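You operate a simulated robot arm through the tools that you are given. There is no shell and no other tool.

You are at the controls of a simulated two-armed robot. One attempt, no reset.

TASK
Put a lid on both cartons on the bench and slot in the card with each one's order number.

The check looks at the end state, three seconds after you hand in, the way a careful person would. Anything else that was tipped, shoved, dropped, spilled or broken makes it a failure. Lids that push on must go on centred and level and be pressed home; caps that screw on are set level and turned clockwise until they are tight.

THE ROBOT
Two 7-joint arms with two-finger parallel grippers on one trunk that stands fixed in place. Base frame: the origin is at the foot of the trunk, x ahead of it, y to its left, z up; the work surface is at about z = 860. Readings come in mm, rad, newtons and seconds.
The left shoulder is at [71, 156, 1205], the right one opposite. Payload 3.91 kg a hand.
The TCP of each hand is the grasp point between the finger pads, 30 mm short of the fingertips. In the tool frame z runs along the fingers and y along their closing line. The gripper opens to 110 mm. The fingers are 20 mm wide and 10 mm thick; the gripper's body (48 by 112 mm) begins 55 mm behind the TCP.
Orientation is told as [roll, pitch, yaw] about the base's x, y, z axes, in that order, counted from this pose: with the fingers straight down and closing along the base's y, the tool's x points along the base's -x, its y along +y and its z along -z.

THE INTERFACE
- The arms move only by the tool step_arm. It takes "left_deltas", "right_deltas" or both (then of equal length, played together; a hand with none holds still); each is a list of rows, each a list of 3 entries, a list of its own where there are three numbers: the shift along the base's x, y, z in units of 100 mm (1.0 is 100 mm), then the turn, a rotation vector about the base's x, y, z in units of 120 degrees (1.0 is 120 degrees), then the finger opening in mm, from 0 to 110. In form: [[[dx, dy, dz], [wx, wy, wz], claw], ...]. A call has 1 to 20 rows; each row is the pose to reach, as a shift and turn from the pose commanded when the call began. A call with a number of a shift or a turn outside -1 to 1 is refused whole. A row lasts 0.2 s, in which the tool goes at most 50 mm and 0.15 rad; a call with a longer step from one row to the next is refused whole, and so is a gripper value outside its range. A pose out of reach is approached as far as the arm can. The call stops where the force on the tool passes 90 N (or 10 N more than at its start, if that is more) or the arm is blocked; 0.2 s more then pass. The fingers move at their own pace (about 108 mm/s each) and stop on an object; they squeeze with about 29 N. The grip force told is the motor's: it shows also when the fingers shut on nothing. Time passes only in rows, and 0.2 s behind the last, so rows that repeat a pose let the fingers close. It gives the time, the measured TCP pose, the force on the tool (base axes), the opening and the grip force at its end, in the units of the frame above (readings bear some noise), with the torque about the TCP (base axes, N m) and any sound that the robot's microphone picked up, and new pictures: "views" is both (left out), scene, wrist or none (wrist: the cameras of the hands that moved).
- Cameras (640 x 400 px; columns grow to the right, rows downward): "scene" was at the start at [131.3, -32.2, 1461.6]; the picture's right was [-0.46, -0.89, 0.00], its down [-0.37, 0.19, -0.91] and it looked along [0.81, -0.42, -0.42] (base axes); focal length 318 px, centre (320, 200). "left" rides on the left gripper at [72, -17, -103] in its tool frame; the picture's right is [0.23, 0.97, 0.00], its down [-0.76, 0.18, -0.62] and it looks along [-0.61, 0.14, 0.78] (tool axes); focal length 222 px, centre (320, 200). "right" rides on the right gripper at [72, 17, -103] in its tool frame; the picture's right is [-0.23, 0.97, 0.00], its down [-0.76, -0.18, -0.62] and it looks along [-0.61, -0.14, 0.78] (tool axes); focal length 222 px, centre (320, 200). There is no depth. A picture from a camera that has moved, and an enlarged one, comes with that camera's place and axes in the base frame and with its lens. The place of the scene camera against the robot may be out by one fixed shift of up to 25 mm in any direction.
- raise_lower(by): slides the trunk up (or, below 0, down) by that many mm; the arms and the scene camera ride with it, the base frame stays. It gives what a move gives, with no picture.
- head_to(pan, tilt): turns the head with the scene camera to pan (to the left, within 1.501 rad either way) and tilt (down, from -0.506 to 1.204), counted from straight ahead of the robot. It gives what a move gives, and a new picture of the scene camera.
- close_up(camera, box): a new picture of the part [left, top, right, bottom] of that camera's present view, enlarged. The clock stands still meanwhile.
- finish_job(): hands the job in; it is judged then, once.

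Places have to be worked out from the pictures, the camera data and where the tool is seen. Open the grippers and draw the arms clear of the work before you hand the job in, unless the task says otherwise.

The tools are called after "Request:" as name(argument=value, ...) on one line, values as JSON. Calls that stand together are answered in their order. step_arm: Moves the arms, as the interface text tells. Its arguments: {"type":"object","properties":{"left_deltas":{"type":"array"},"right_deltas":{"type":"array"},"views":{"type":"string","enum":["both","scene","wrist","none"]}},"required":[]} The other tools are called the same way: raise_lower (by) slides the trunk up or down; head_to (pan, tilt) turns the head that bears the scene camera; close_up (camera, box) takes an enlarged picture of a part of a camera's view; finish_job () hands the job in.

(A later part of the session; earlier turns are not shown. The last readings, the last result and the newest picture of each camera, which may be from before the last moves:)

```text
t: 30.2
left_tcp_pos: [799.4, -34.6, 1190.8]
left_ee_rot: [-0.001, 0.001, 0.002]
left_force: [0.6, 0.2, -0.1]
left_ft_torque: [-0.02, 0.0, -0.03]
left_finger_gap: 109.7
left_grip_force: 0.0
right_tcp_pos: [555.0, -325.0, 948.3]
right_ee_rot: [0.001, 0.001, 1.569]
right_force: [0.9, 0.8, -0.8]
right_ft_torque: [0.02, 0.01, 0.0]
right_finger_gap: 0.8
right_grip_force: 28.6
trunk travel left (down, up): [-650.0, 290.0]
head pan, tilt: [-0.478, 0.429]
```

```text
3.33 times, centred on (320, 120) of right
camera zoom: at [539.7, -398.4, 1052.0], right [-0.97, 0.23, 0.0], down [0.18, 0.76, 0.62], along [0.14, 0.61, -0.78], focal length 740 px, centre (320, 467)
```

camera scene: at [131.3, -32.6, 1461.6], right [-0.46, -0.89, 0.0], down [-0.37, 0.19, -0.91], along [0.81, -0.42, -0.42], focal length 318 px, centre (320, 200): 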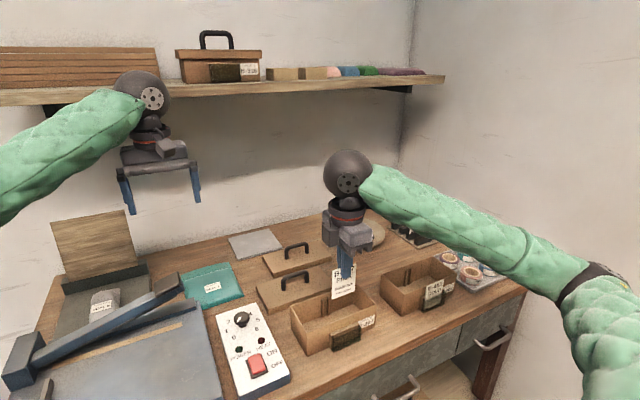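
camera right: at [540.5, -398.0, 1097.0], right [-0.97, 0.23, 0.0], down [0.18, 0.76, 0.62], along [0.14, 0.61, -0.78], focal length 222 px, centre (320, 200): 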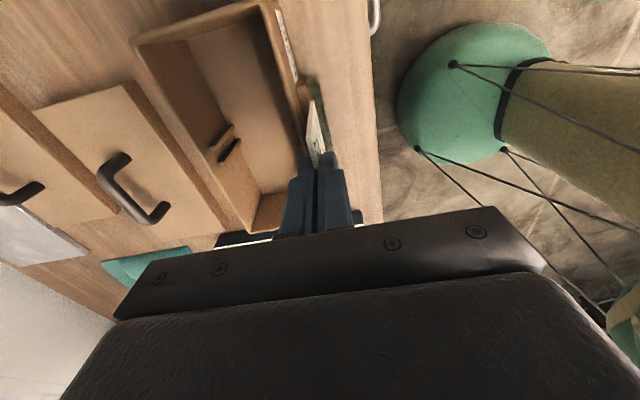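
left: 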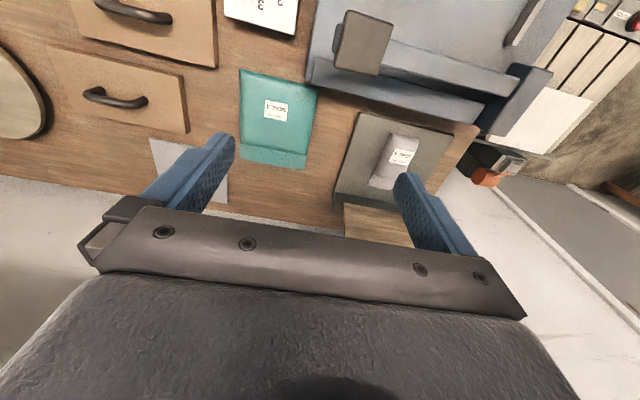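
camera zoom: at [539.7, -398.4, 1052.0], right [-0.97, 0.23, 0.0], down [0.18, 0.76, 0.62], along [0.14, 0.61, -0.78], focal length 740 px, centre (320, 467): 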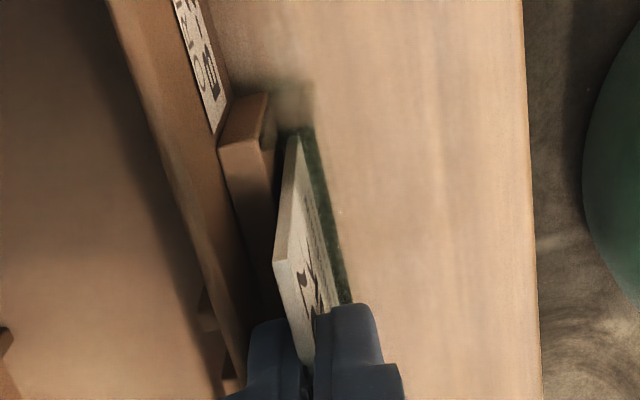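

The card is nearly at the bottom without force. I lower 2 mm more, open the fingers slightly and rise clear.

Request:
step_arm(right_deltas=[[[0, 0, -0.02], [0, 0, 0], 0], [[0, 0, -0.02], [0, 0, 0], 0], [[0, 0, -0.01], [0, 0, 0], 7], [[0, 0, -0.01], [0, 0, 0], 7], [[0, 0, 0.15], [0, 0, 0], 7], [[0, 0, 0.4], [0, 0, 0], 8], [[0, 0, 0.8], [0, 0, 0], 20], [[0, 0, 1.0], [0, 0, 0], 20]], views="both")

Request:
close_up(camera="scene", box=[300, 265, 460, 355])

Request:
close_up(camera="right", box=[260, 40, 380, 180])

```text
t: 32.0
left_tcp_pos: [799.5, -35.6, 1188.9]
left_ee_rot: [-0.001, 0.002, 0.001]
left_force: [-0.5, 0.2, 0.9]
left_ft_torque: [0.01, -0.03, -0.01]
left_finger_gap: 109.8
left_grip_force: 0.1
right_tcp_pos: [555.9, -327.0, 1049.6]
right_ee_rot: [0.002, -0.001, 1.57]
right_force: [-0.1, 0.3, 0.4]
right_ft_torque: [0.0, -0.01, 0.06]
right_finger_gap: 19.8
right_grip_force: 0.2
trunk travel left (down, up): [-650.0, 290.0]
head pan, tilt: [-0.478, 0.429]
camera scene: at [131.5, -32.0, 1461.5], right [-0.46, -0.89, 0.0], down [-0.37, 0.19, -0.91], along [0.81, -0.42, -0.42], focal length 318 px, centre (320, 200)
camera right: at [539.4, -398.9, 1152.7], right [-0.97, 0.23, 0.0], down [0.18, 0.76, 0.62], along [0.14, 0.61, -0.78], focal length 222 px, centre (320, 200)
```

scene: 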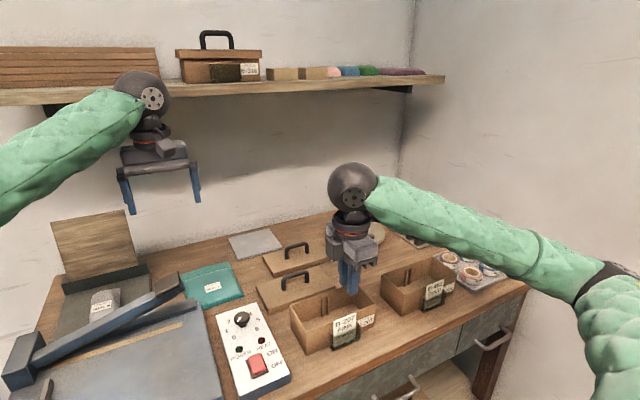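
right: 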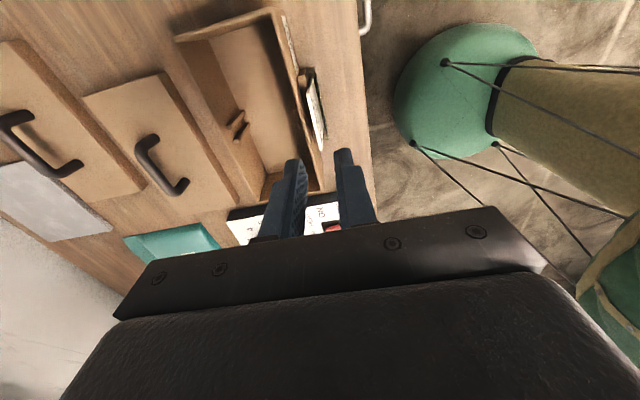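

```text
4.00 times, centred on (380, 310) of scene
camera zoom: at [131.5, -32.0, 1461.5], right [-0.46, -0.89, 0.0], down [-0.37, 0.19, -0.91], along [0.81, -0.42, -0.42], focal length 1272 px, centre (80, -240)
```

zoom: 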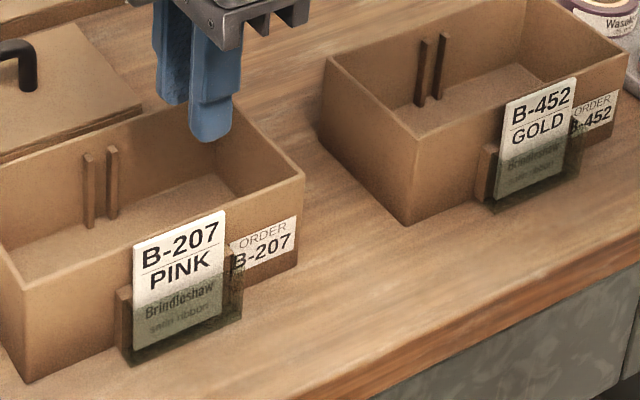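

```text
2.86 times, centred on (320, 110) of right
camera zoom: at [539.4, -398.9, 1152.7], right [-0.97, 0.23, 0.0], down [0.18, 0.76, 0.62], along [0.14, 0.61, -0.78], focal length 635 px, centre (320, 457)
```

zoom: 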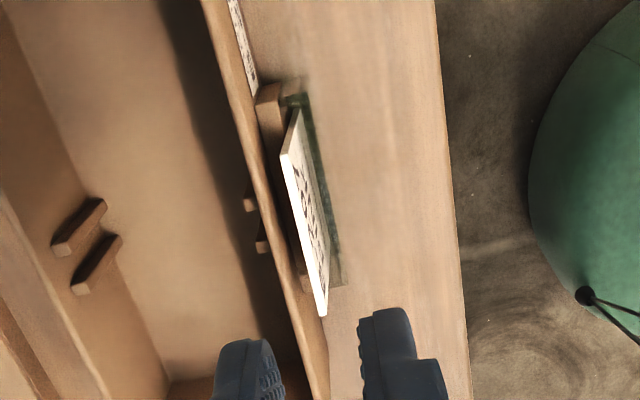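

Both cards stand in their pockets, facing outward. Now the lids: I'll zoom on them from here to measure their size, pose and handles.

Request:
close_up(camera="right", box=[0, 30, 250, 240])

Request:
close_up(camera="scene", box=[240, 230, 350, 315])

Request:
close_up(camera="left", box=[0, 0, 240, 150])

```text
1.90 times, centred on (125, 135) of right
camera zoom: at [539.4, -398.9, 1152.7], right [-0.97, 0.23, 0.0], down [0.18, 0.76, 0.62], along [0.14, 0.61, -0.78], focal length 423 px, centre (691, 324)
```

zoom: 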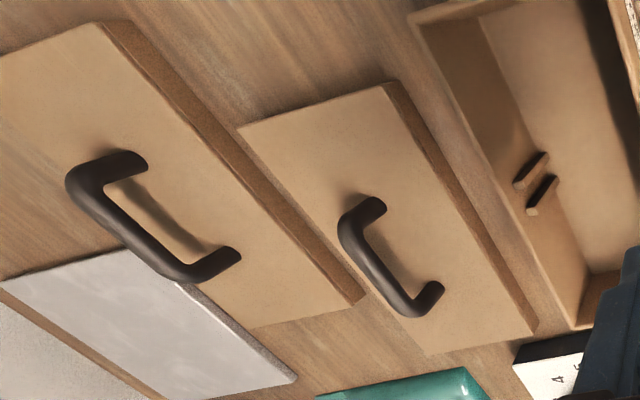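

```text
4.71 times, centred on (295, 272) of scene
camera zoom: at [131.5, -32.0, 1461.5], right [-0.46, -0.89, 0.0], down [-0.37, 0.19, -0.91], along [0.81, -0.42, -0.42], focal length 1496 px, centre (438, -141)
```

zoom: 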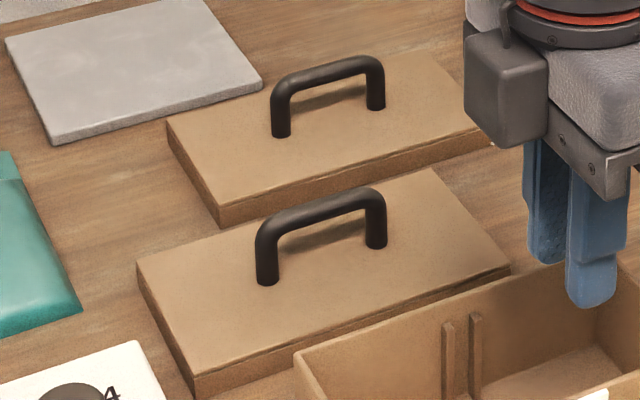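

```text
2.67 times, centred on (120, 75) of left
camera zoom: at [727.8, -51.2, 1293.9], right [-0.23, 0.97, 0.0], down [0.76, 0.18, 0.62], along [0.61, 0.14, -0.78], focal length 592 px, centre (853, 533)
```

zoom: 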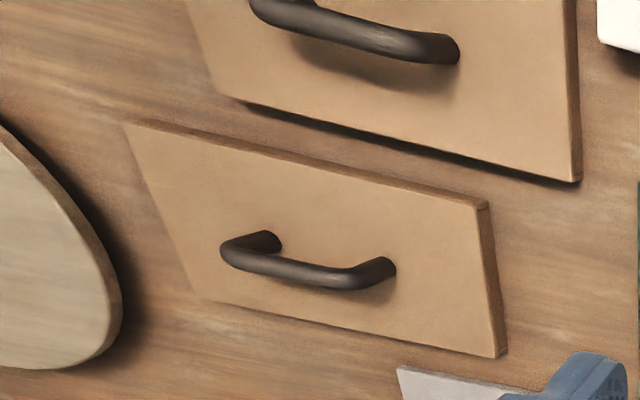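

The lids measure about 100×193 mm each and the cartons about 88×179 mm at the rim, so the lids cap over with a small overlap. I'll rise above carton B-207 to measure its rim precisely with an empty hand.

Request:
step_arm(right_deltas=[[[0.2, -0.1, 0.33], [0, 0, 0], 20], [[0.4, -0.2, 0.66], [0, 0, 0], 20], [[0.626, -0.31, 1.0], [0, 0, 0], 20], [[0.626, -0.31, 1.0], [0, 0, 0], 20]], views="wrist")

Request:
close_up(camera="right", box=[240, 30, 420, 180])

Request:
close_up(camera="right", box=[60, 20, 300, 200])

```text
t: 33.0
left_tcp_pos: [800.1, -34.4, 1188.9]
left_ee_rot: [0.001, 0.0, -0.001]
left_force: [0.3, 0.3, -0.5]
left_ft_torque: [0.0, -0.03, 0.03]
left_finger_gap: 109.9
left_grip_force: 0.1
right_tcp_pos: [618.4, -358.8, 1147.7]
right_ee_rot: [0.003, 0.0, 1.57]
right_force: [0.1, 0.2, -0.4]
right_ft_torque: [0.0, -0.01, 0.01]
right_finger_gap: 20.2
right_grip_force: 0.0
trunk travel left (down, up): [-650.0, 290.0]
head pan, tilt: [-0.478, 0.429]
camera right: at [602.6, -431.7, 1251.1], right [-0.97, 0.23, 0.0], down [0.18, 0.76, 0.62], along [0.14, 0.61, -0.78], focal length 222 px, centre (320, 200)
```

right: 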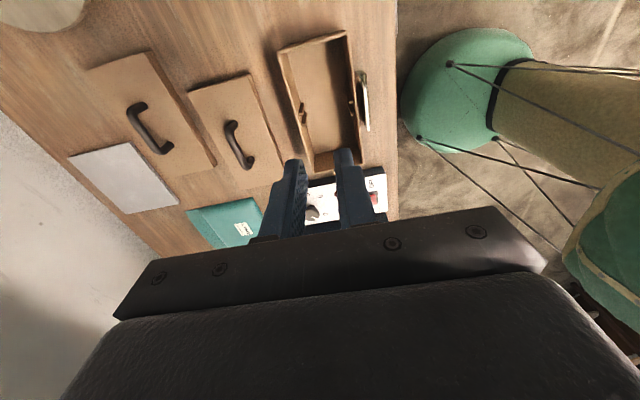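

```text
2.67 times, centred on (330, 105) of right
camera zoom: at [602.6, -431.7, 1251.1], right [-0.97, 0.23, 0.0], down [0.18, 0.76, 0.62], along [0.14, 0.61, -0.78], focal length 592 px, centre (293, 453)
```

zoom: 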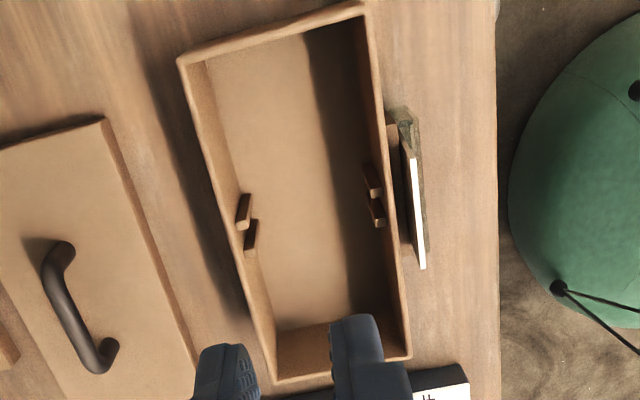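

```text
2.22 times, centred on (180, 110) of right
camera zoom: at [602.6, -431.7, 1251.1], right [-0.97, 0.23, 0.0], down [0.18, 0.76, 0.62], along [0.14, 0.61, -0.78], focal length 494 px, centre (631, 400)
```

zoom: 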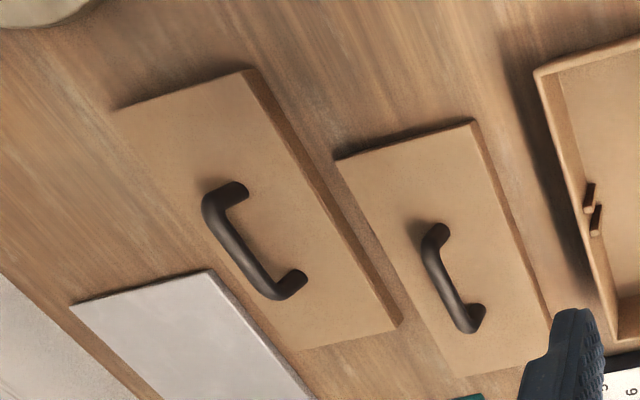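

All of it is in one view now. I'll zoom on the front lid and its handle for sharper corner readings.

Request:
close_up(camera="right", box=[180, 70, 290, 200])

Request:
close_up(camera="right", box=[80, 40, 220, 185])

```text
3.08 times, centred on (235, 135) of right
camera zoom: at [602.6, -431.7, 1251.1], right [-0.97, 0.23, 0.0], down [0.18, 0.76, 0.62], along [0.14, 0.61, -0.78], focal length 684 px, centre (582, 400)
```

zoom: 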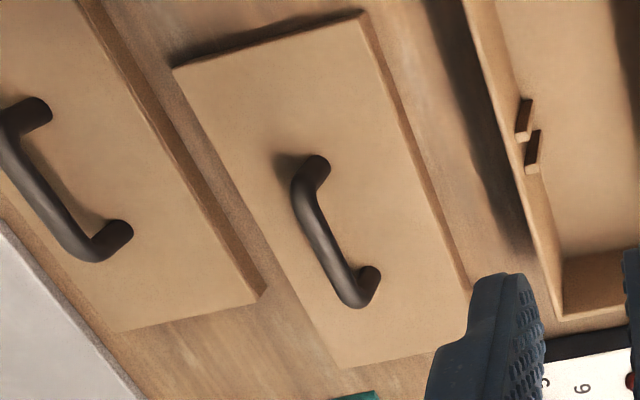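

```text
2.76 times, centred on (150, 112) of right
camera zoom: at [602.6, -431.7, 1251.1], right [-0.97, 0.23, 0.0], down [0.18, 0.76, 0.62], along [0.14, 0.61, -0.78], focal length 613 px, centre (789, 441)
```

zoom: 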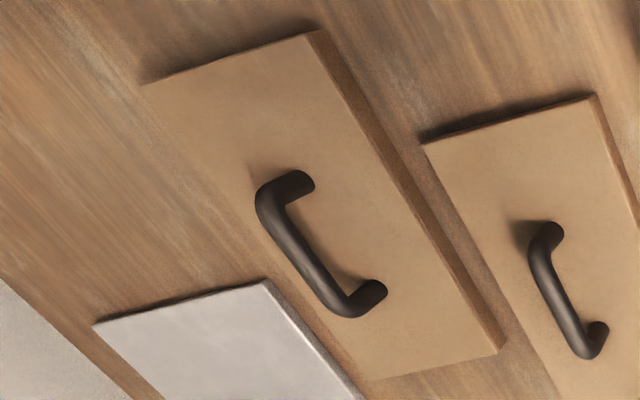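

The card tops lean slightly inward, leaving only 1–3 mm to where the lid skirts will come. Before fitting the lids I'll nudge each card's top outward with closed fingertips passing just over the rim; first I position inside above carton B-207.

Request:
step_arm(right_deltas=[[[-0.07, 0.1, -0.33], [0, 0, 0], 0], [[-0.14, 0.2, -0.66], [0, 0, 0], 0], [[-0.2, 0.31, -1.0], [0, 0, 0], 0]], views="none")

Request:
step_arm(right_deltas=[[[0, 0, -0.4], [0, 0, 0], 0], [[0, 0, -0.72], [0, 0, 0], 0], [[0, 0, -0.72], [0, 0, 0], 0]], views="both")

Request:
close_up(camera="right", box=[260, 60, 400, 200])

Request:
close_up(camera="scene", box=[300, 255, 400, 355])

```text
t: 33.8
left_tcp_pos: [799.5, -34.8, 1191.3]
left_ee_rot: [0.0, 0.001, 0.002]
left_force: [0.6, 0.9, -0.1]
left_ft_torque: [-0.04, 0.02, -0.01]
left_finger_gap: 110.2
left_grip_force: 0.1
right_tcp_pos: [599.6, -326.1, 1048.1]
right_ee_rot: [-0.001, -0.002, 1.572]
right_force: [-0.2, 0.0, 0.1]
right_ft_torque: [-0.05, -0.01, 0.01]
right_finger_gap: 0.0
right_grip_force: 28.9
trunk travel left (down, up): [-650.0, 290.0]
head pan, tilt: [-0.478, 0.429]
```

```text
t: 34.6
left_tcp_pos: [800.2, -35.1, 1191.1]
left_ee_rot: [-0.001, 0.0, 0.001]
left_force: [0.1, -0.3, 0.9]
left_ft_torque: [0.03, 0.02, 0.0]
left_finger_gap: 110.0
left_grip_force: 0.1
right_tcp_pos: [598.9, -327.2, 974.8]
right_ee_rot: [0.001, -0.001, 1.569]
right_force: [-0.2, -0.6, 0.0]
right_ft_torque: [0.01, 0.01, 0.03]
right_finger_gap: 0.0
right_grip_force: 29.1
trunk travel left (down, up): [-650.0, 290.0]
head pan, tilt: [-0.478, 0.429]
camera scene: at [131.3, -31.9, 1461.6], right [-0.46, -0.89, 0.0], down [-0.37, 0.19, -0.91], along [0.81, -0.42, -0.42], focal length 318 px, centre (320, 200)
camera right: at [582.2, -400.2, 1078.7], right [-0.97, 0.23, 0.0], down [0.18, 0.76, 0.62], along [0.14, 0.61, -0.78], focal length 222 px, centre (320, 200)
```

scene: 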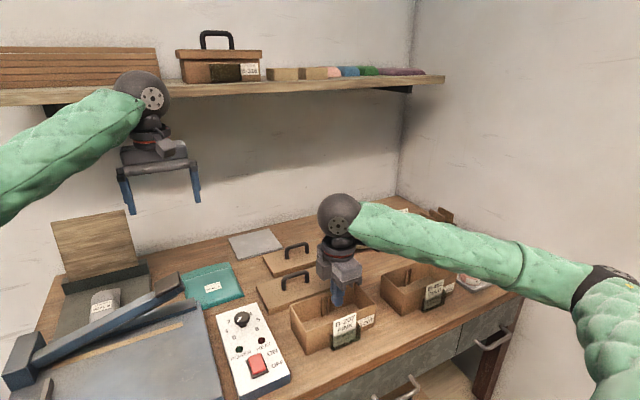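
right: 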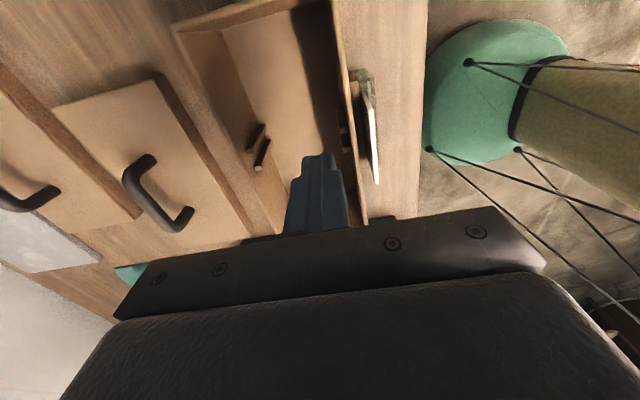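

```text
2.86 times, centred on (330, 130) of right
camera zoom: at [582.2, -400.2, 1078.7], right [-0.97, 0.23, 0.0], down [0.18, 0.76, 0.62], along [0.14, 0.61, -0.78], focal length 635 px, centre (291, 400)
```

zoom: 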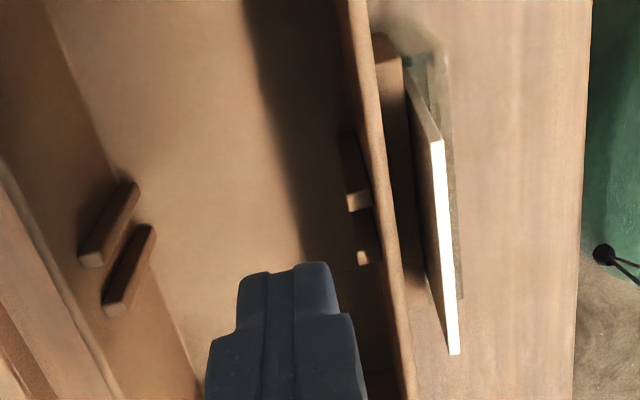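

```text
4.00 times, centred on (350, 305) of scene
camera zoom: at [131.3, -31.9, 1461.6], right [-0.46, -0.89, 0.0], down [-0.37, 0.19, -0.91], along [0.81, -0.42, -0.42], focal length 1272 px, centre (200, -220)
```

zoom: 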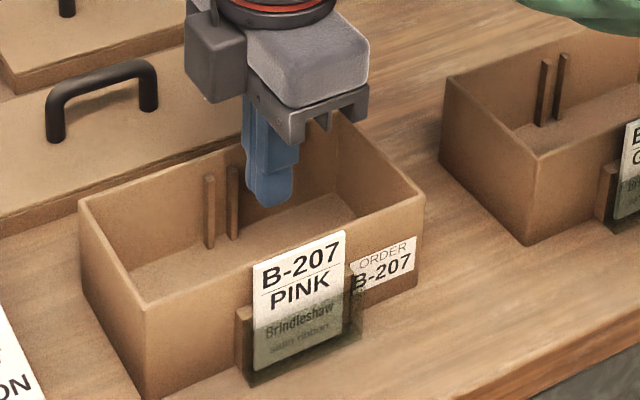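

From inside, the card's top edge is at x≈561.7 (back face ≈563) and the skirt will come down at ≈565, so the nudge is worthwhile. I lower the tips to z≈931 (rim ≈926) and push the card top gently outward to x≈554.

Request:
step_arm(right_deltas=[[[0, 0, -0.157], [0, 0, 0], 0], [[-0.1, 0, -0.157], [0, 0, 0], 0], [[-0.2, 0, -0.157], [0, 0, 0], 0], [[-0.26, 0, -0.157], [0, 0, 0], 0], [[-0.32, 0, -0.157], [0, 0, 0], 0], [[-0.36, 0, -0.157], [0, 0, 0], 0], [[-0.36, 0, -0.157], [0, 0, 0], 0]], views="none")

Request:
close_up(camera="scene", box=[300, 255, 400, 355])

Request:
close_up(camera="right", box=[260, 60, 400, 200])

```text
t: 36.2
left_tcp_pos: [799.3, -34.7, 1190.1]
left_ee_rot: [0.0, 0.001, -0.001]
left_force: [0.6, 0.0, -0.4]
left_ft_torque: [0.0, 0.03, -0.02]
left_finger_gap: 109.9
left_grip_force: 0.0
right_tcp_pos: [563.0, -326.1, 961.0]
right_ee_rot: [0.0, 0.0, 1.569]
right_force: [0.2, -0.3, -0.3]
right_ft_torque: [0.03, -0.02, 0.02]
right_finger_gap: 0.0
right_grip_force: 28.8
trunk travel left (down, up): [-650.0, 290.0]
head pan, tilt: [-0.478, 0.429]
```

```text
4.00 times, centred on (350, 305) of scene
camera zoom: at [131.4, -32.1, 1461.6], right [-0.46, -0.89, 0.0], down [-0.37, 0.19, -0.91], along [0.81, -0.42, -0.42], focal length 1272 px, centre (200, -220)
```

zoom: 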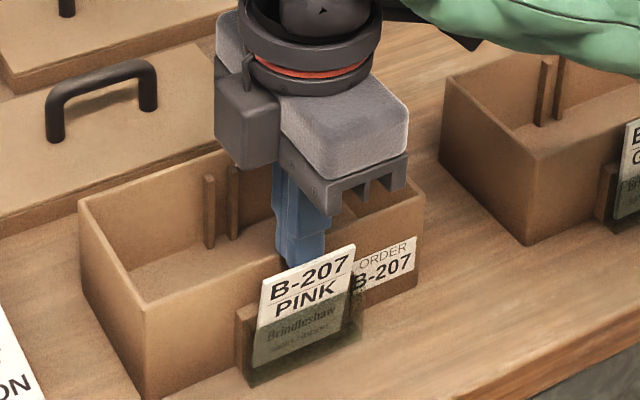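

```text
2.86 times, centred on (330, 130) of right
camera zoom: at [546.0, -398.6, 1064.4], right [-0.97, 0.23, 0.0], down [0.18, 0.76, 0.62], along [0.14, 0.61, -0.78], focal length 635 px, centre (291, 400)
```

zoom: 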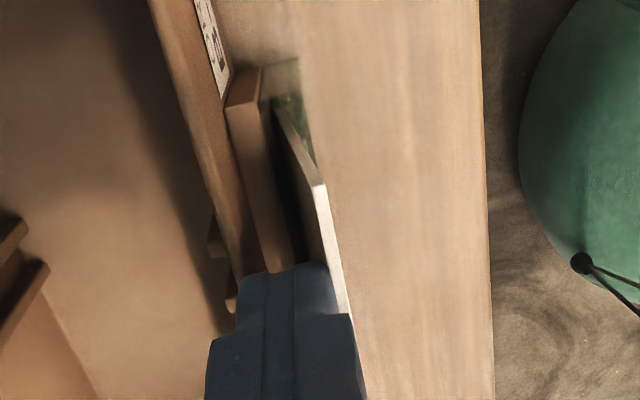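

The card now leans outward, away from where the skirt will come. I back off, rise, and go to do the same at carton B-452.

Request:
step_arm(right_deltas=[[[0.1, 0, 0], [0, 0, 0], 0], [[0.25, 0, 0], [0, 0, 0], 0], [[0.3, 0, 0.4], [0, 0, 0], 0], [[0.3, -0.4, 0.6], [0, 0, 0], 0], [[0.3, -0.8, 0.6], [0, 0, 0], 0]], views="none")

Request:
step_arm(right_deltas=[[[0, -0.33, 0], [0, 0, 0], 0], [[0, -0.66, 0], [0, 0, 0], 0], [[0, -0.99, 0], [0, 0, 0], 0]], views="none")

Request:
step_arm(right_deltas=[[[0, -0.37, 0], [0, 0, 0], 0], [[0, -0.74, 0], [0, 0, 0], 0], [[0, -0.74, -0.4], [0, 0, 0], 0], [[0, -0.74, -0.4], [0, 0, 0], 0]], views="both")

Request:
close_up(camera="right", box=[260, 60, 400, 200])

Request:
close_up(camera="scene", box=[300, 235, 480, 355])

```text
t: 37.4
left_tcp_pos: [798.9, -33.5, 1190.4]
left_ee_rot: [0.0, 0.0, 0.001]
left_force: [-0.8, 0.1, 0.3]
left_ft_torque: [-0.01, -0.04, -0.01]
left_finger_gap: 109.9
left_grip_force: 0.2
right_tcp_pos: [596.1, -405.0, 1022.7]
right_ee_rot: [-0.001, -0.003, 1.572]
right_force: [1.1, -0.5, -0.5]
right_ft_torque: [-0.01, 0.0, -0.04]
right_finger_gap: 0.0
right_grip_force: 29.1
trunk travel left (down, up): [-650.0, 290.0]
head pan, tilt: [-0.478, 0.429]
```

```text
t: 38.2
left_tcp_pos: [798.5, -35.1, 1191.1]
left_ee_rot: [-0.001, -0.001, 0.001]
left_force: [0.6, -0.3, -0.2]
left_ft_torque: [0.02, 0.02, -0.02]
left_finger_gap: 109.9
left_grip_force: 0.1
right_tcp_pos: [593.2, -504.2, 1023.3]
right_ee_rot: [0.0, -0.003, 1.572]
right_force: [0.5, 0.0, 0.2]
right_ft_torque: [-0.01, -0.02, 0.0]
right_finger_gap: 0.0
right_grip_force: 29.3
trunk travel left (down, up): [-650.0, 290.0]
head pan, tilt: [-0.478, 0.429]
```

```text
t: 39.2
left_tcp_pos: [796.7, -34.8, 1190.9]
left_ee_rot: [0.0, 0.002, 0.0]
left_force: [-1.1, -1.0, 0.1]
left_ft_torque: [0.0, 0.02, 0.03]
left_finger_gap: 110.3
left_grip_force: 0.1
right_tcp_pos: [593.0, -579.4, 981.3]
right_ee_rot: [-0.001, 0.002, 1.571]
right_force: [0.8, 0.3, -0.9]
right_ft_torque: [0.0, -0.02, 0.0]
right_finger_gap: 0.0
right_grip_force: 29.0
trunk travel left (down, up): [-650.0, 290.0]
head pan, tilt: [-0.478, 0.429]
camera scene: at [130.5, -32.0, 1461.7], right [-0.46, -0.89, 0.0], down [-0.37, 0.19, -0.91], along [0.81, -0.42, -0.42], focal length 318 px, centre (320, 200)
camera right: at [576.2, -651.9, 1085.3], right [-0.97, 0.23, 0.0], down [0.18, 0.76, 0.62], along [0.14, 0.61, -0.78], focal length 222 px, centre (320, 200)
```

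scene: 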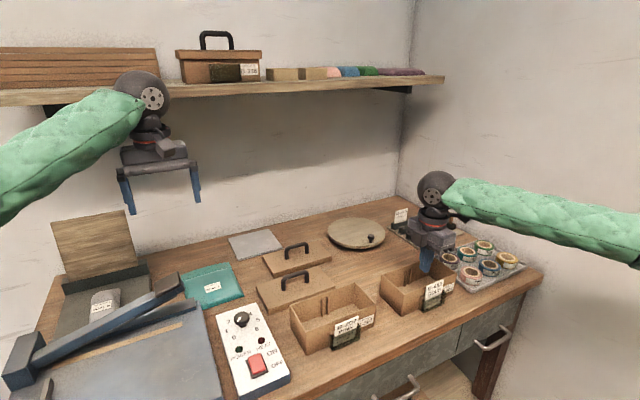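
right: 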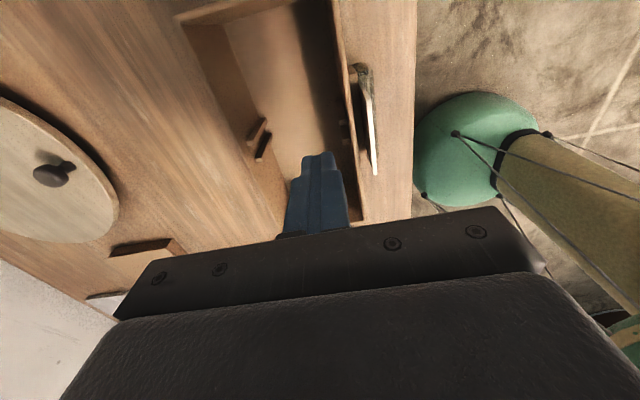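

```text
2.86 times, centred on (330, 130) of right
camera zoom: at [576.2, -651.9, 1085.3], right [-0.97, 0.23, 0.0], down [0.18, 0.76, 0.62], along [0.14, 0.61, -0.78], focal length 635 px, centre (291, 400)
```

zoom: 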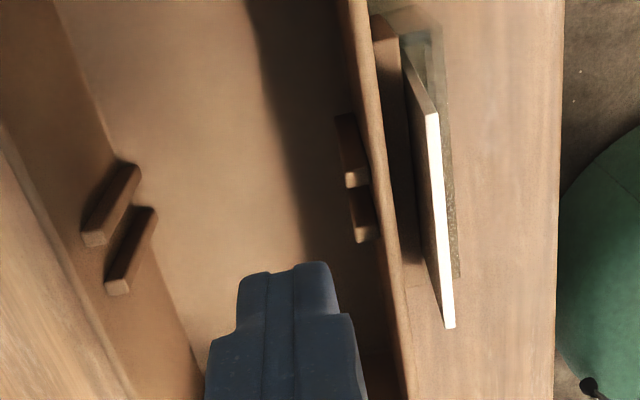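

```text
3.33 times, centred on (390, 295) of scene
camera zoom: at [130.5, -32.0, 1461.7], right [-0.46, -0.89, 0.0], down [-0.37, 0.19, -0.91], along [0.81, -0.42, -0.42], focal length 1060 px, centre (87, -117)
```

zoom: 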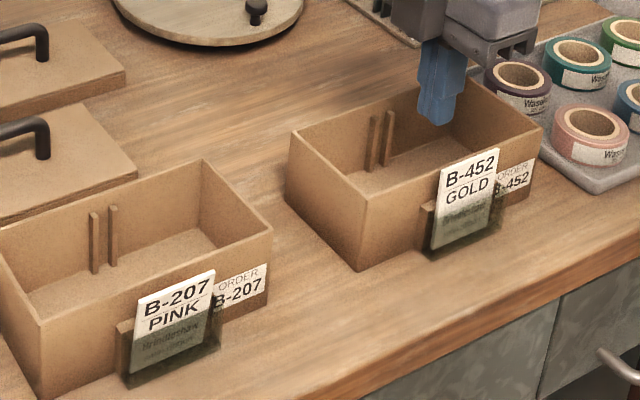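

B-452's card also leans inward by ~5 mm. Same nudge: tips to z≈931, then −x about 36 mm, and back off.

Request:
step_arm(right_deltas=[[[0, 0, -0.2], [0, 0, 0], 0], [[-0.1, 0, -0.2], [0, 0, 0], 0], [[-0.2, 0, -0.2], [0, 0, 0], 0], [[-0.26, 0, -0.2], [0, 0, 0], 0], [[-0.32, 0, -0.2], [0, 0, 0], 0], [[-0.365, 0, -0.2], [0, 0, 0], 0], [[-0.365, 0, -0.2], [0, 0, 0], 0], [[-0.25, 0, -0.2], [0, 0, 0], 0], [[-0.1, 0, -0.2], [0, 0, 0], 0], [[0, 0, 0], [0, 0, 0], 0], [[0, 0, 0.3], [0, 0, 0], 0]], views="both")

Request:
close_up(camera="right", box=[260, 40, 400, 180])

Request:
close_up(camera="scene", box=[300, 235, 480, 355])

```text
t: 41.6
left_tcp_pos: [799.2, -34.5, 1189.2]
left_ee_rot: [0.001, 0.0, 0.001]
left_force: [0.2, 0.4, 1.0]
left_ft_torque: [0.02, 0.02, 0.01]
left_finger_gap: 109.8
left_grip_force: 0.0
right_tcp_pos: [591.9, -580.1, 1010.8]
right_ee_rot: [0.0, -0.001, 1.571]
right_force: [-0.4, 1.0, -0.3]
right_ft_torque: [0.0, 0.02, 0.03]
right_finger_gap: 0.1
right_grip_force: 28.8
trunk travel left (down, up): [-650.0, 290.0]
head pan, tilt: [-0.478, 0.429]
camera scene: at [130.9, -31.8, 1461.6], right [-0.46, -0.89, 0.0], down [-0.37, 0.19, -0.91], along [0.81, -0.42, -0.42], focal length 318 px, centre (320, 200)
camera right: at [575.6, -652.4, 1113.5], right [-0.97, 0.23, 0.0], down [0.18, 0.76, 0.62], along [0.14, 0.61, -0.78], focal length 222 px, centre (320, 200)
```

scene: 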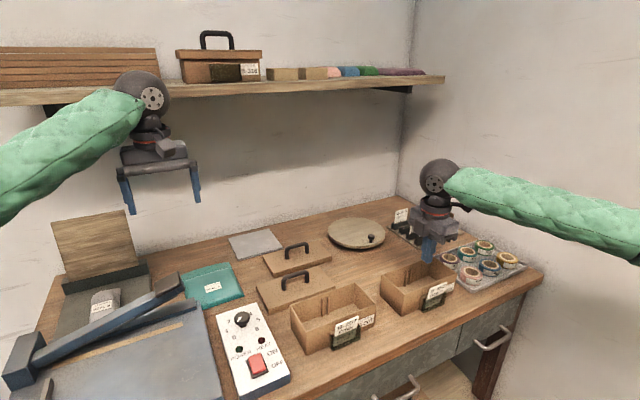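
right: 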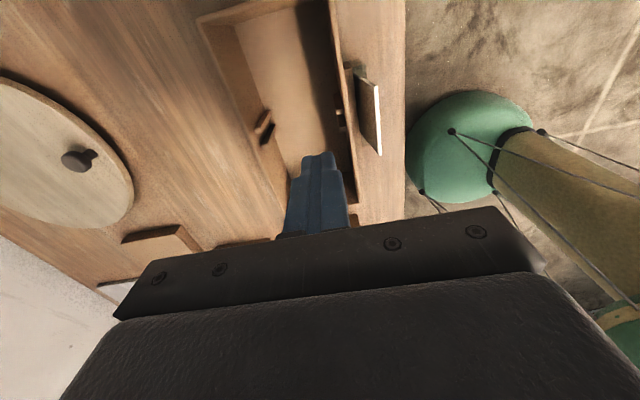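

```text
2.86 times, centred on (330, 110) of right
camera zoom: at [575.6, -652.4, 1113.5], right [-0.97, 0.23, 0.0], down [0.18, 0.76, 0.62], along [0.14, 0.61, -0.78], focal length 635 px, centre (291, 457)
```

zoom: 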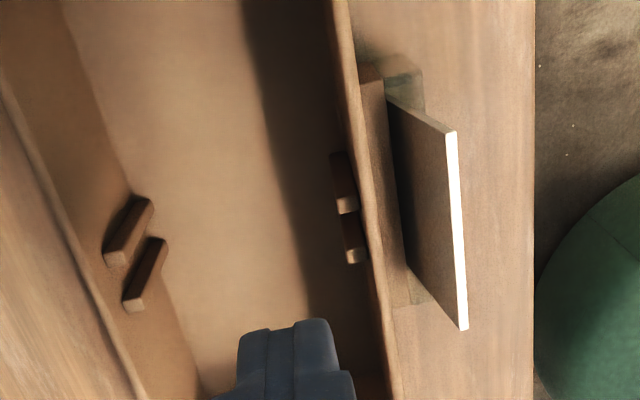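

```text
3.33 times, centred on (390, 295) of scene
camera zoom: at [130.9, -31.8, 1461.6], right [-0.46, -0.89, 0.0], down [-0.37, 0.19, -0.91], along [0.81, -0.42, -0.42], focal length 1060 px, centre (87, -117)
```

zoom: 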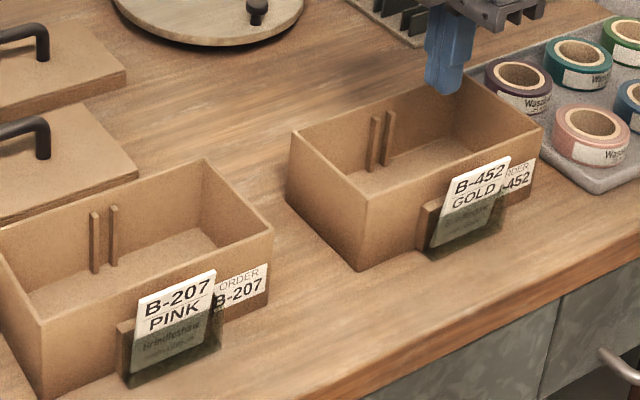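

Both cards now lean outward, clear of the skirts. I'll rise over carton B-452 for the same measuring view I used for B-207.

Request:
step_arm(right_deltas=[[[0.1, -0.2, 0.33], [0, 0, 0], 0], [[0.21, -0.35, 0.66], [0, 0, 0], 0], [[0.21, -0.35, 1.0], [0, 0, 0], 0]], views="none")

Request:
step_arm(right_deltas=[[[0, 0, 0.38], [0, 0, 0], 0], [[0, 0, 0.38], [0, 0, 0], 0]], views="wrist")

Request:
close_up(camera="right", box=[240, 30, 420, 180])

```text
t: 42.4
left_tcp_pos: [799.5, -34.2, 1189.9]
left_ee_rot: [0.001, -0.001, 0.0]
left_force: [0.9, -0.2, -0.6]
left_ft_torque: [0.01, -0.01, 0.0]
left_finger_gap: 109.9
left_grip_force: 0.1
right_tcp_pos: [611.2, -614.4, 1110.5]
right_ee_rot: [0.001, -0.001, 1.57]
right_force: [-0.5, 0.1, -0.3]
right_ft_torque: [-0.03, 0.0, -0.02]
right_finger_gap: 0.0
right_grip_force: 28.8
trunk travel left (down, up): [-650.0, 290.0]
head pan, tilt: [-0.478, 0.429]
```

```text
t: 43.0
left_tcp_pos: [798.6, -35.1, 1190.9]
left_ee_rot: [0.0, 0.0, -0.001]
left_force: [-0.5, 0.1, 0.3]
left_ft_torque: [0.01, 0.05, 0.01]
left_finger_gap: 109.7
left_grip_force: 0.1
right_tcp_pos: [613.0, -616.6, 1148.7]
right_ee_rot: [0.001, 0.0, 1.572]
right_force: [0.0, -0.1, 0.2]
right_ft_torque: [0.01, -0.02, -0.01]
right_finger_gap: 0.2
right_grip_force: 29.5
trunk travel left (down, up): [-650.0, 290.0]
head pan, tilt: [-0.478, 0.429]
camera right: at [596.3, -688.5, 1251.2], right [-0.97, 0.23, 0.0], down [0.18, 0.76, 0.62], along [0.14, 0.61, -0.78], focal length 222 px, centre (320, 200)
```

right: 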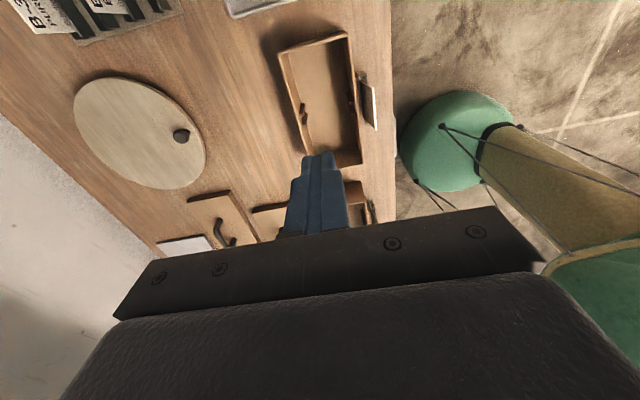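

```text
2.67 times, centred on (330, 105) of right
camera zoom: at [596.3, -688.5, 1251.2], right [-0.97, 0.23, 0.0], down [0.18, 0.76, 0.62], along [0.14, 0.61, -0.78], focal length 592 px, centre (293, 453)
```

zoom: 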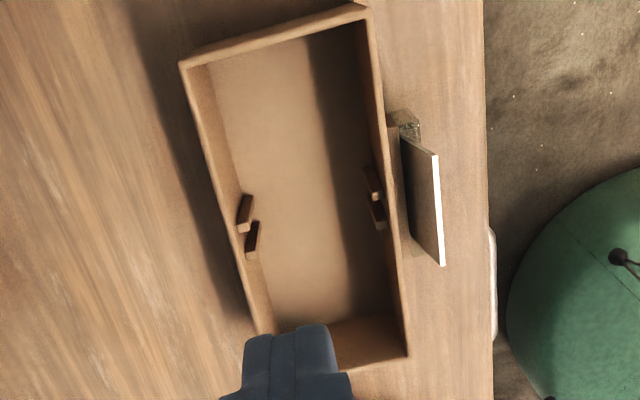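

Carton B-452's rim is centred at about (611.3, -580.1) and B-207's at about (616.8, -323.7). I now head to the front lid's handle, which I place at about (771, -299), with the fingers opened to 40 mm.

Request:
step_arm(right_deltas=[[[0.13, 0.27, 0], [0, 0, 0], 40], [[0.26, 0.53, 0], [0, 0, 0], 40], [[0.39, 0.79, 0], [0, 0, 0], 40]], views="none")

Request:
step_arm(right_deltas=[[[0.13, 0.27, 0], [0, 0, 0], 40], [[0.26, 0.53, 0], [0, 0, 0], 40], [[0.39, 0.79, 0], [0, 0, 0], 40]], views="none")

Request:
step_arm(right_deltas=[[[0.13, 0.27, 0], [0, 0, 0], 40], [[0.26, 0.53, 0], [0, 0, 0], 40], [[0.39, 0.79, 0], [0, 0, 0], 40]], views="none")

Request:
step_arm(right_deltas=[[[0.13, 0.27, 0], [0, 0, 0], 40], [[0.26, 0.53, 0], [0, 0, 0], 40], [[0.39, 0.79, -0.4], [0, 0, 0], 40], [[0.39, 0.79, -0.8], [0, 0, 0], 40], [[0.39, 0.79, -0.8], [0, 0, 0], 40]], views="both")

Request:
close_up(camera="right", box=[230, 30, 430, 200])

```text
t: 43.8
left_tcp_pos: [800.6, -35.2, 1190.1]
left_ee_rot: [-0.001, 0.001, 0.001]
left_force: [-0.9, -0.2, -0.9]
left_ft_torque: [-0.01, 0.02, 0.01]
left_finger_gap: 110.0
left_grip_force: 0.1
right_tcp_pos: [653.2, -535.4, 1150.1]
right_ee_rot: [0.001, 0.002, 1.569]
right_force: [0.8, 0.2, 0.0]
right_ft_torque: [-0.01, 0.03, -0.04]
right_finger_gap: 39.8
right_grip_force: 0.0
trunk travel left (down, up): [-650.0, 290.0]
head pan, tilt: [-0.478, 0.429]
```

```text
t: 44.6
left_tcp_pos: [800.5, -34.8, 1188.9]
left_ee_rot: [-0.001, 0.001, 0.001]
left_force: [-0.1, 0.0, 0.1]
left_ft_torque: [-0.01, -0.01, 0.01]
left_finger_gap: 109.9
left_grip_force: 0.1
right_tcp_pos: [692.8, -455.9, 1148.6]
right_ee_rot: [0.004, 0.0, 1.568]
right_force: [-0.7, -0.5, -1.2]
right_ft_torque: [0.02, -0.01, 0.02]
right_finger_gap: 40.0
right_grip_force: 0.0
trunk travel left (down, up): [-650.0, 290.0]
head pan, tilt: [-0.478, 0.429]
```

```text
t: 45.4
left_tcp_pos: [800.3, -34.9, 1188.1]
left_ee_rot: [-0.002, 0.001, -0.003]
left_force: [0.6, 0.7, 0.0]
left_ft_torque: [0.02, 0.02, -0.01]
left_finger_gap: 109.9
left_grip_force: 0.1
right_tcp_pos: [730.8, -377.2, 1148.2]
right_ee_rot: [0.001, 0.002, 1.568]
right_force: [0.4, 0.8, -0.7]
right_ft_torque: [-0.05, 0.02, -0.03]
right_finger_gap: 40.0
right_grip_force: 0.0
trunk travel left (down, up): [-650.0, 290.0]
head pan, tilt: [-0.478, 0.429]
```

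```text
t: 46.6
left_tcp_pos: [800.6, -33.2, 1190.8]
left_ee_rot: [0.0, 0.0, 0.001]
left_force: [-1.1, 0.3, -0.7]
left_ft_torque: [-0.01, -0.04, 0.0]
left_finger_gap: 110.1
left_grip_force: 0.0
right_tcp_pos: [770.4, -300.5, 1069.7]
right_ee_rot: [0.001, 0.0, 1.571]
right_force: [-0.4, 0.5, -0.2]
right_ft_torque: [0.02, -0.01, 0.01]
right_finger_gap: 40.2
right_grip_force: 0.0
trunk travel left (down, up): [-650.0, 290.0]
head pan, tilt: [-0.478, 0.429]
camera scene: at [131.3, -31.3, 1461.7], right [-0.46, -0.89, 0.0], down [-0.37, 0.19, -0.91], along [0.81, -0.42, -0.42], focal length 318 px, centre (320, 200)
camera right: at [753.8, -372.3, 1173.3], right [-0.97, 0.23, 0.0], down [0.18, 0.76, 0.62], along [0.14, 0.61, -0.78], focal length 222 px, centre (320, 200)
```

scene: 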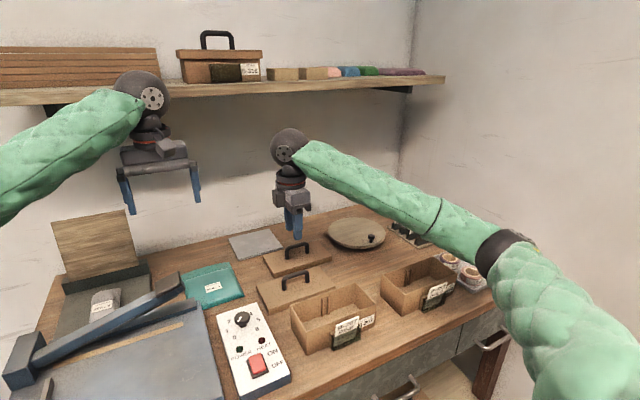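
right: 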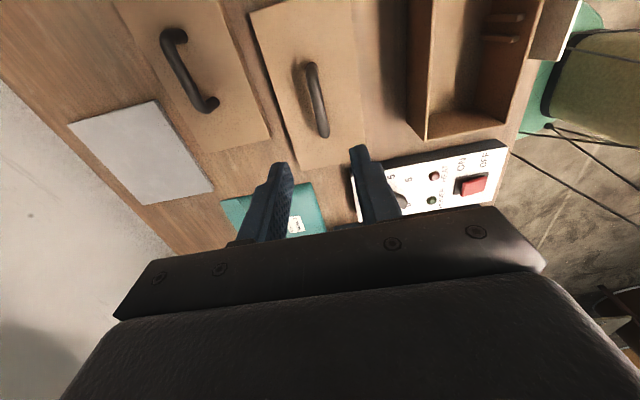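

```text
2.35 times, centred on (330, 115) of right
camera zoom: at [753.8, -372.3, 1173.3], right [-0.97, 0.23, 0.0], down [0.18, 0.76, 0.62], along [0.14, 0.61, -0.78], focal length 523 px, centre (296, 400)
```

zoom: 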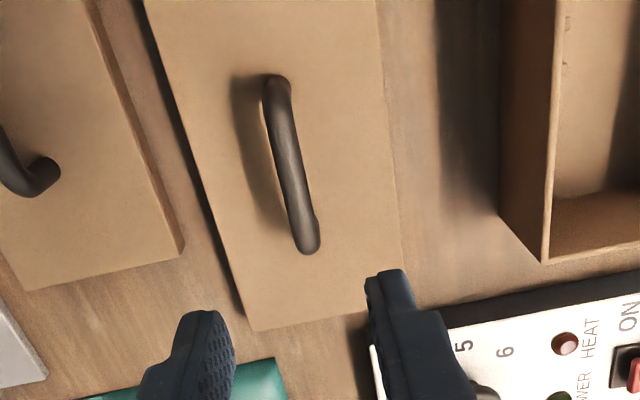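

The fingers line up with the handle bar (handle ≈ (771, -302), lid centre ≈ (771.2, -299.3)). I descend in two stages, checking on the way.

Request:
step_arm(right_deltas=[[[0, 0, -0.4], [0, 0, 0], 40], [[0, 0, -0.8], [0, 0, 0], 40], [[0, 0, -1.0], [0, 0, 0], 40], [[0, 0, -1.0], [0, 0, 0], 40]], views="both")

Request:
close_up(camera="right", box=[230, 30, 430, 200])

Request:
close_up(camera="scene", box=[240, 200, 350, 315])

```text
t: 47.6
left_tcp_pos: [800.3, -34.7, 1190.8]
left_ee_rot: [-0.002, -0.001, 0.001]
left_force: [-0.5, 0.1, 0.7]
left_ft_torque: [-0.01, 0.01, 0.04]
left_finger_gap: 110.2
left_grip_force: 0.1
right_tcp_pos: [770.5, -300.2, 969.4]
right_ee_rot: [-0.001, 0.0, 1.569]
right_force: [-0.5, -0.4, -0.4]
right_ft_torque: [0.0, 0.04, 0.01]
right_finger_gap: 40.0
right_grip_force: 0.1
trunk travel left (down, up): [-650.0, 290.0]
head pan, tilt: [-0.478, 0.429]
camera scene: at [131.5, -31.8, 1461.6], right [-0.46, -0.89, 0.0], down [-0.37, 0.19, -0.91], along [0.81, -0.42, -0.42], focal length 318 px, centre (320, 200)
camera right: at [753.9, -372.5, 1072.2], right [-0.97, 0.23, 0.0], down [0.18, 0.76, 0.62], along [0.14, 0.61, -0.78], focal length 222 px, centre (320, 200)
```

scene: 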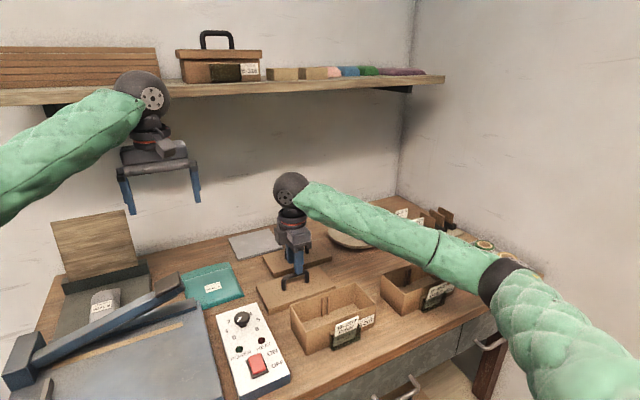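
right: 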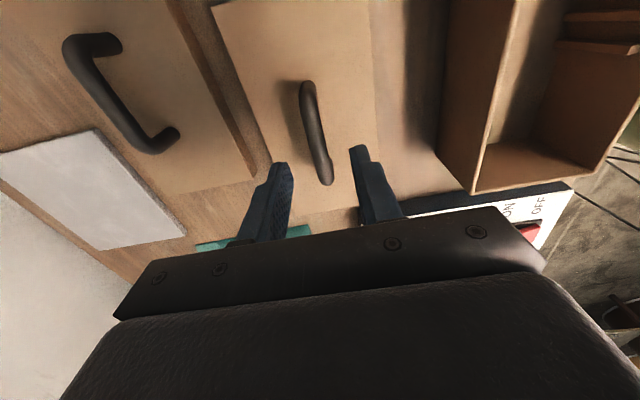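

```text
2.35 times, centred on (330, 115) of right
camera zoom: at [753.9, -372.5, 1072.2], right [-0.97, 0.23, 0.0], down [0.18, 0.76, 0.62], along [0.14, 0.61, -0.78], focal length 523 px, centre (296, 400)
```

zoom: 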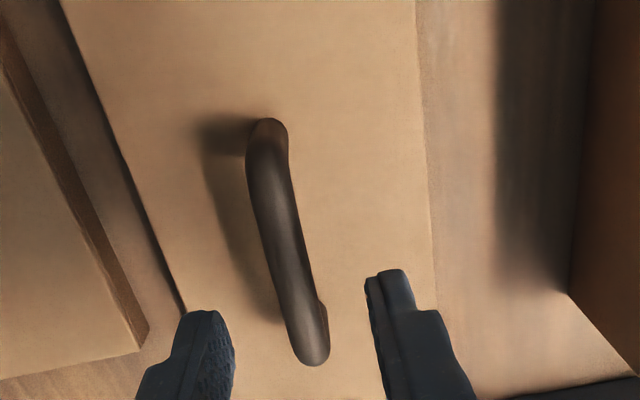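

```text
3.48 times, centred on (295, 258) of scene
camera zoom: at [131.5, -31.8, 1461.6], right [-0.46, -0.89, 0.0], down [-0.37, 0.19, -0.91], along [0.81, -0.42, -0.42], focal length 1106 px, centre (407, 0)
```

zoom: 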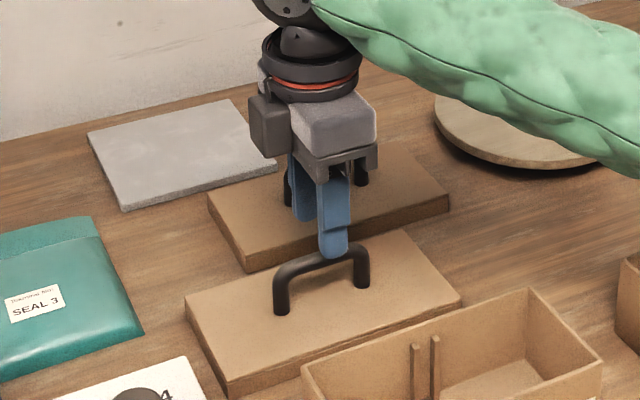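

The bar's top is at z≈917 and centred between the fingers. I descend so the bar sits right at the grasp point (TCP z≈918, tips ~9 mm above the lid) and close.

Request:
step_arm(right_deltas=[[[0, 0, -0.25], [0, 0, 0], 40], [[0, 0, -0.5], [0, 0, 0], 40], [[0, 0, -0.52], [0, 0, 0], 40], [[0, 0, -0.52], [0, 0, 0], 0], [[0, 0, -0.52], [0, 0, 0], 0], [[0, 0, -0.52], [0, 0, 0], 0]], views="both")

Request:
close_up(camera="scene", box=[240, 200, 350, 315])

Request:
close_up(camera="right", box=[200, 30, 430, 220])

```text
t: 49.0
left_tcp_pos: [799.8, -34.3, 1189.8]
left_ee_rot: [0.001, 0.0, 0.001]
left_force: [-0.7, 0.0, -0.6]
left_ft_torque: [0.01, 0.04, 0.04]
left_finger_gap: 109.8
left_grip_force: 0.1
right_tcp_pos: [770.6, -301.0, 916.9]
right_ee_rot: [0.0, 0.001, 1.572]
right_force: [-1.0, 0.7, 1.4]
right_ft_torque: [0.01, 0.01, -0.04]
right_finger_gap: 11.7
right_grip_force: 29.3
trunk travel left (down, up): [-650.0, 290.0]
head pan, tilt: [-0.478, 0.429]
camera scene: at [131.4, -32.0, 1461.6], right [-0.46, -0.89, 0.0], down [-0.37, 0.19, -0.91], along [0.81, -0.42, -0.42], focal length 318 px, centre (320, 200)
camera right: at [752.8, -372.6, 1020.1], right [-0.97, 0.23, 0.0], down [0.18, 0.76, 0.62], along [0.14, 0.61, -0.78], focal length 222 px, centre (320, 200)
```

scene: 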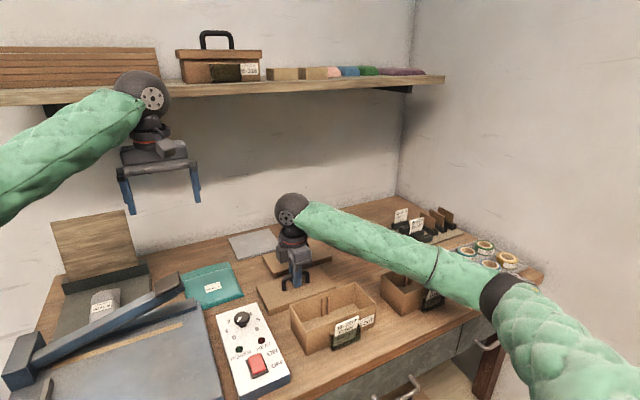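
right: 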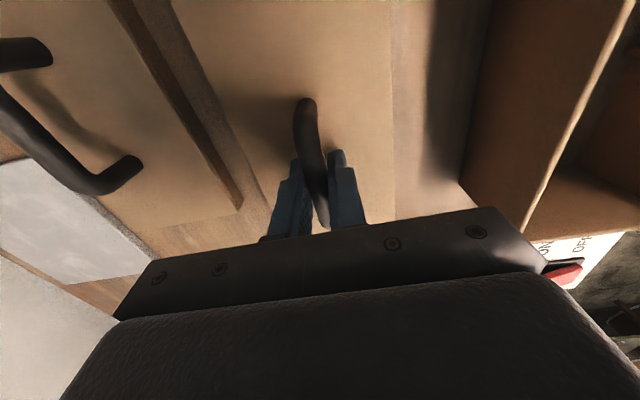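

```text
3.48 times, centred on (295, 258) of scene
camera zoom: at [131.4, -32.0, 1461.6], right [-0.46, -0.89, 0.0], down [-0.37, 0.19, -0.91], along [0.81, -0.42, -0.42], focal length 1106 px, centre (407, 0)
```

zoom: 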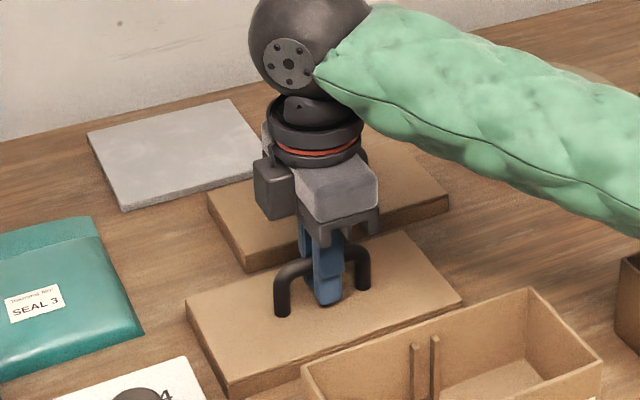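

```text
2.11 times, centred on (315, 125) of right
camera zoom: at [752.8, -372.6, 1020.1], right [-0.97, 0.23, 0.0], down [0.18, 0.76, 0.62], along [0.14, 0.61, -0.78], focal length 468 px, centre (330, 358)
```

zoom: 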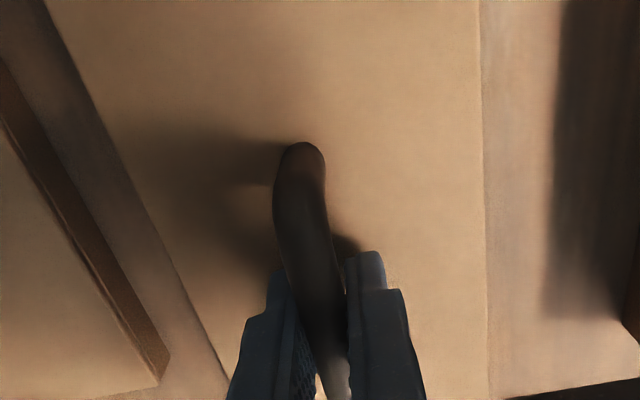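

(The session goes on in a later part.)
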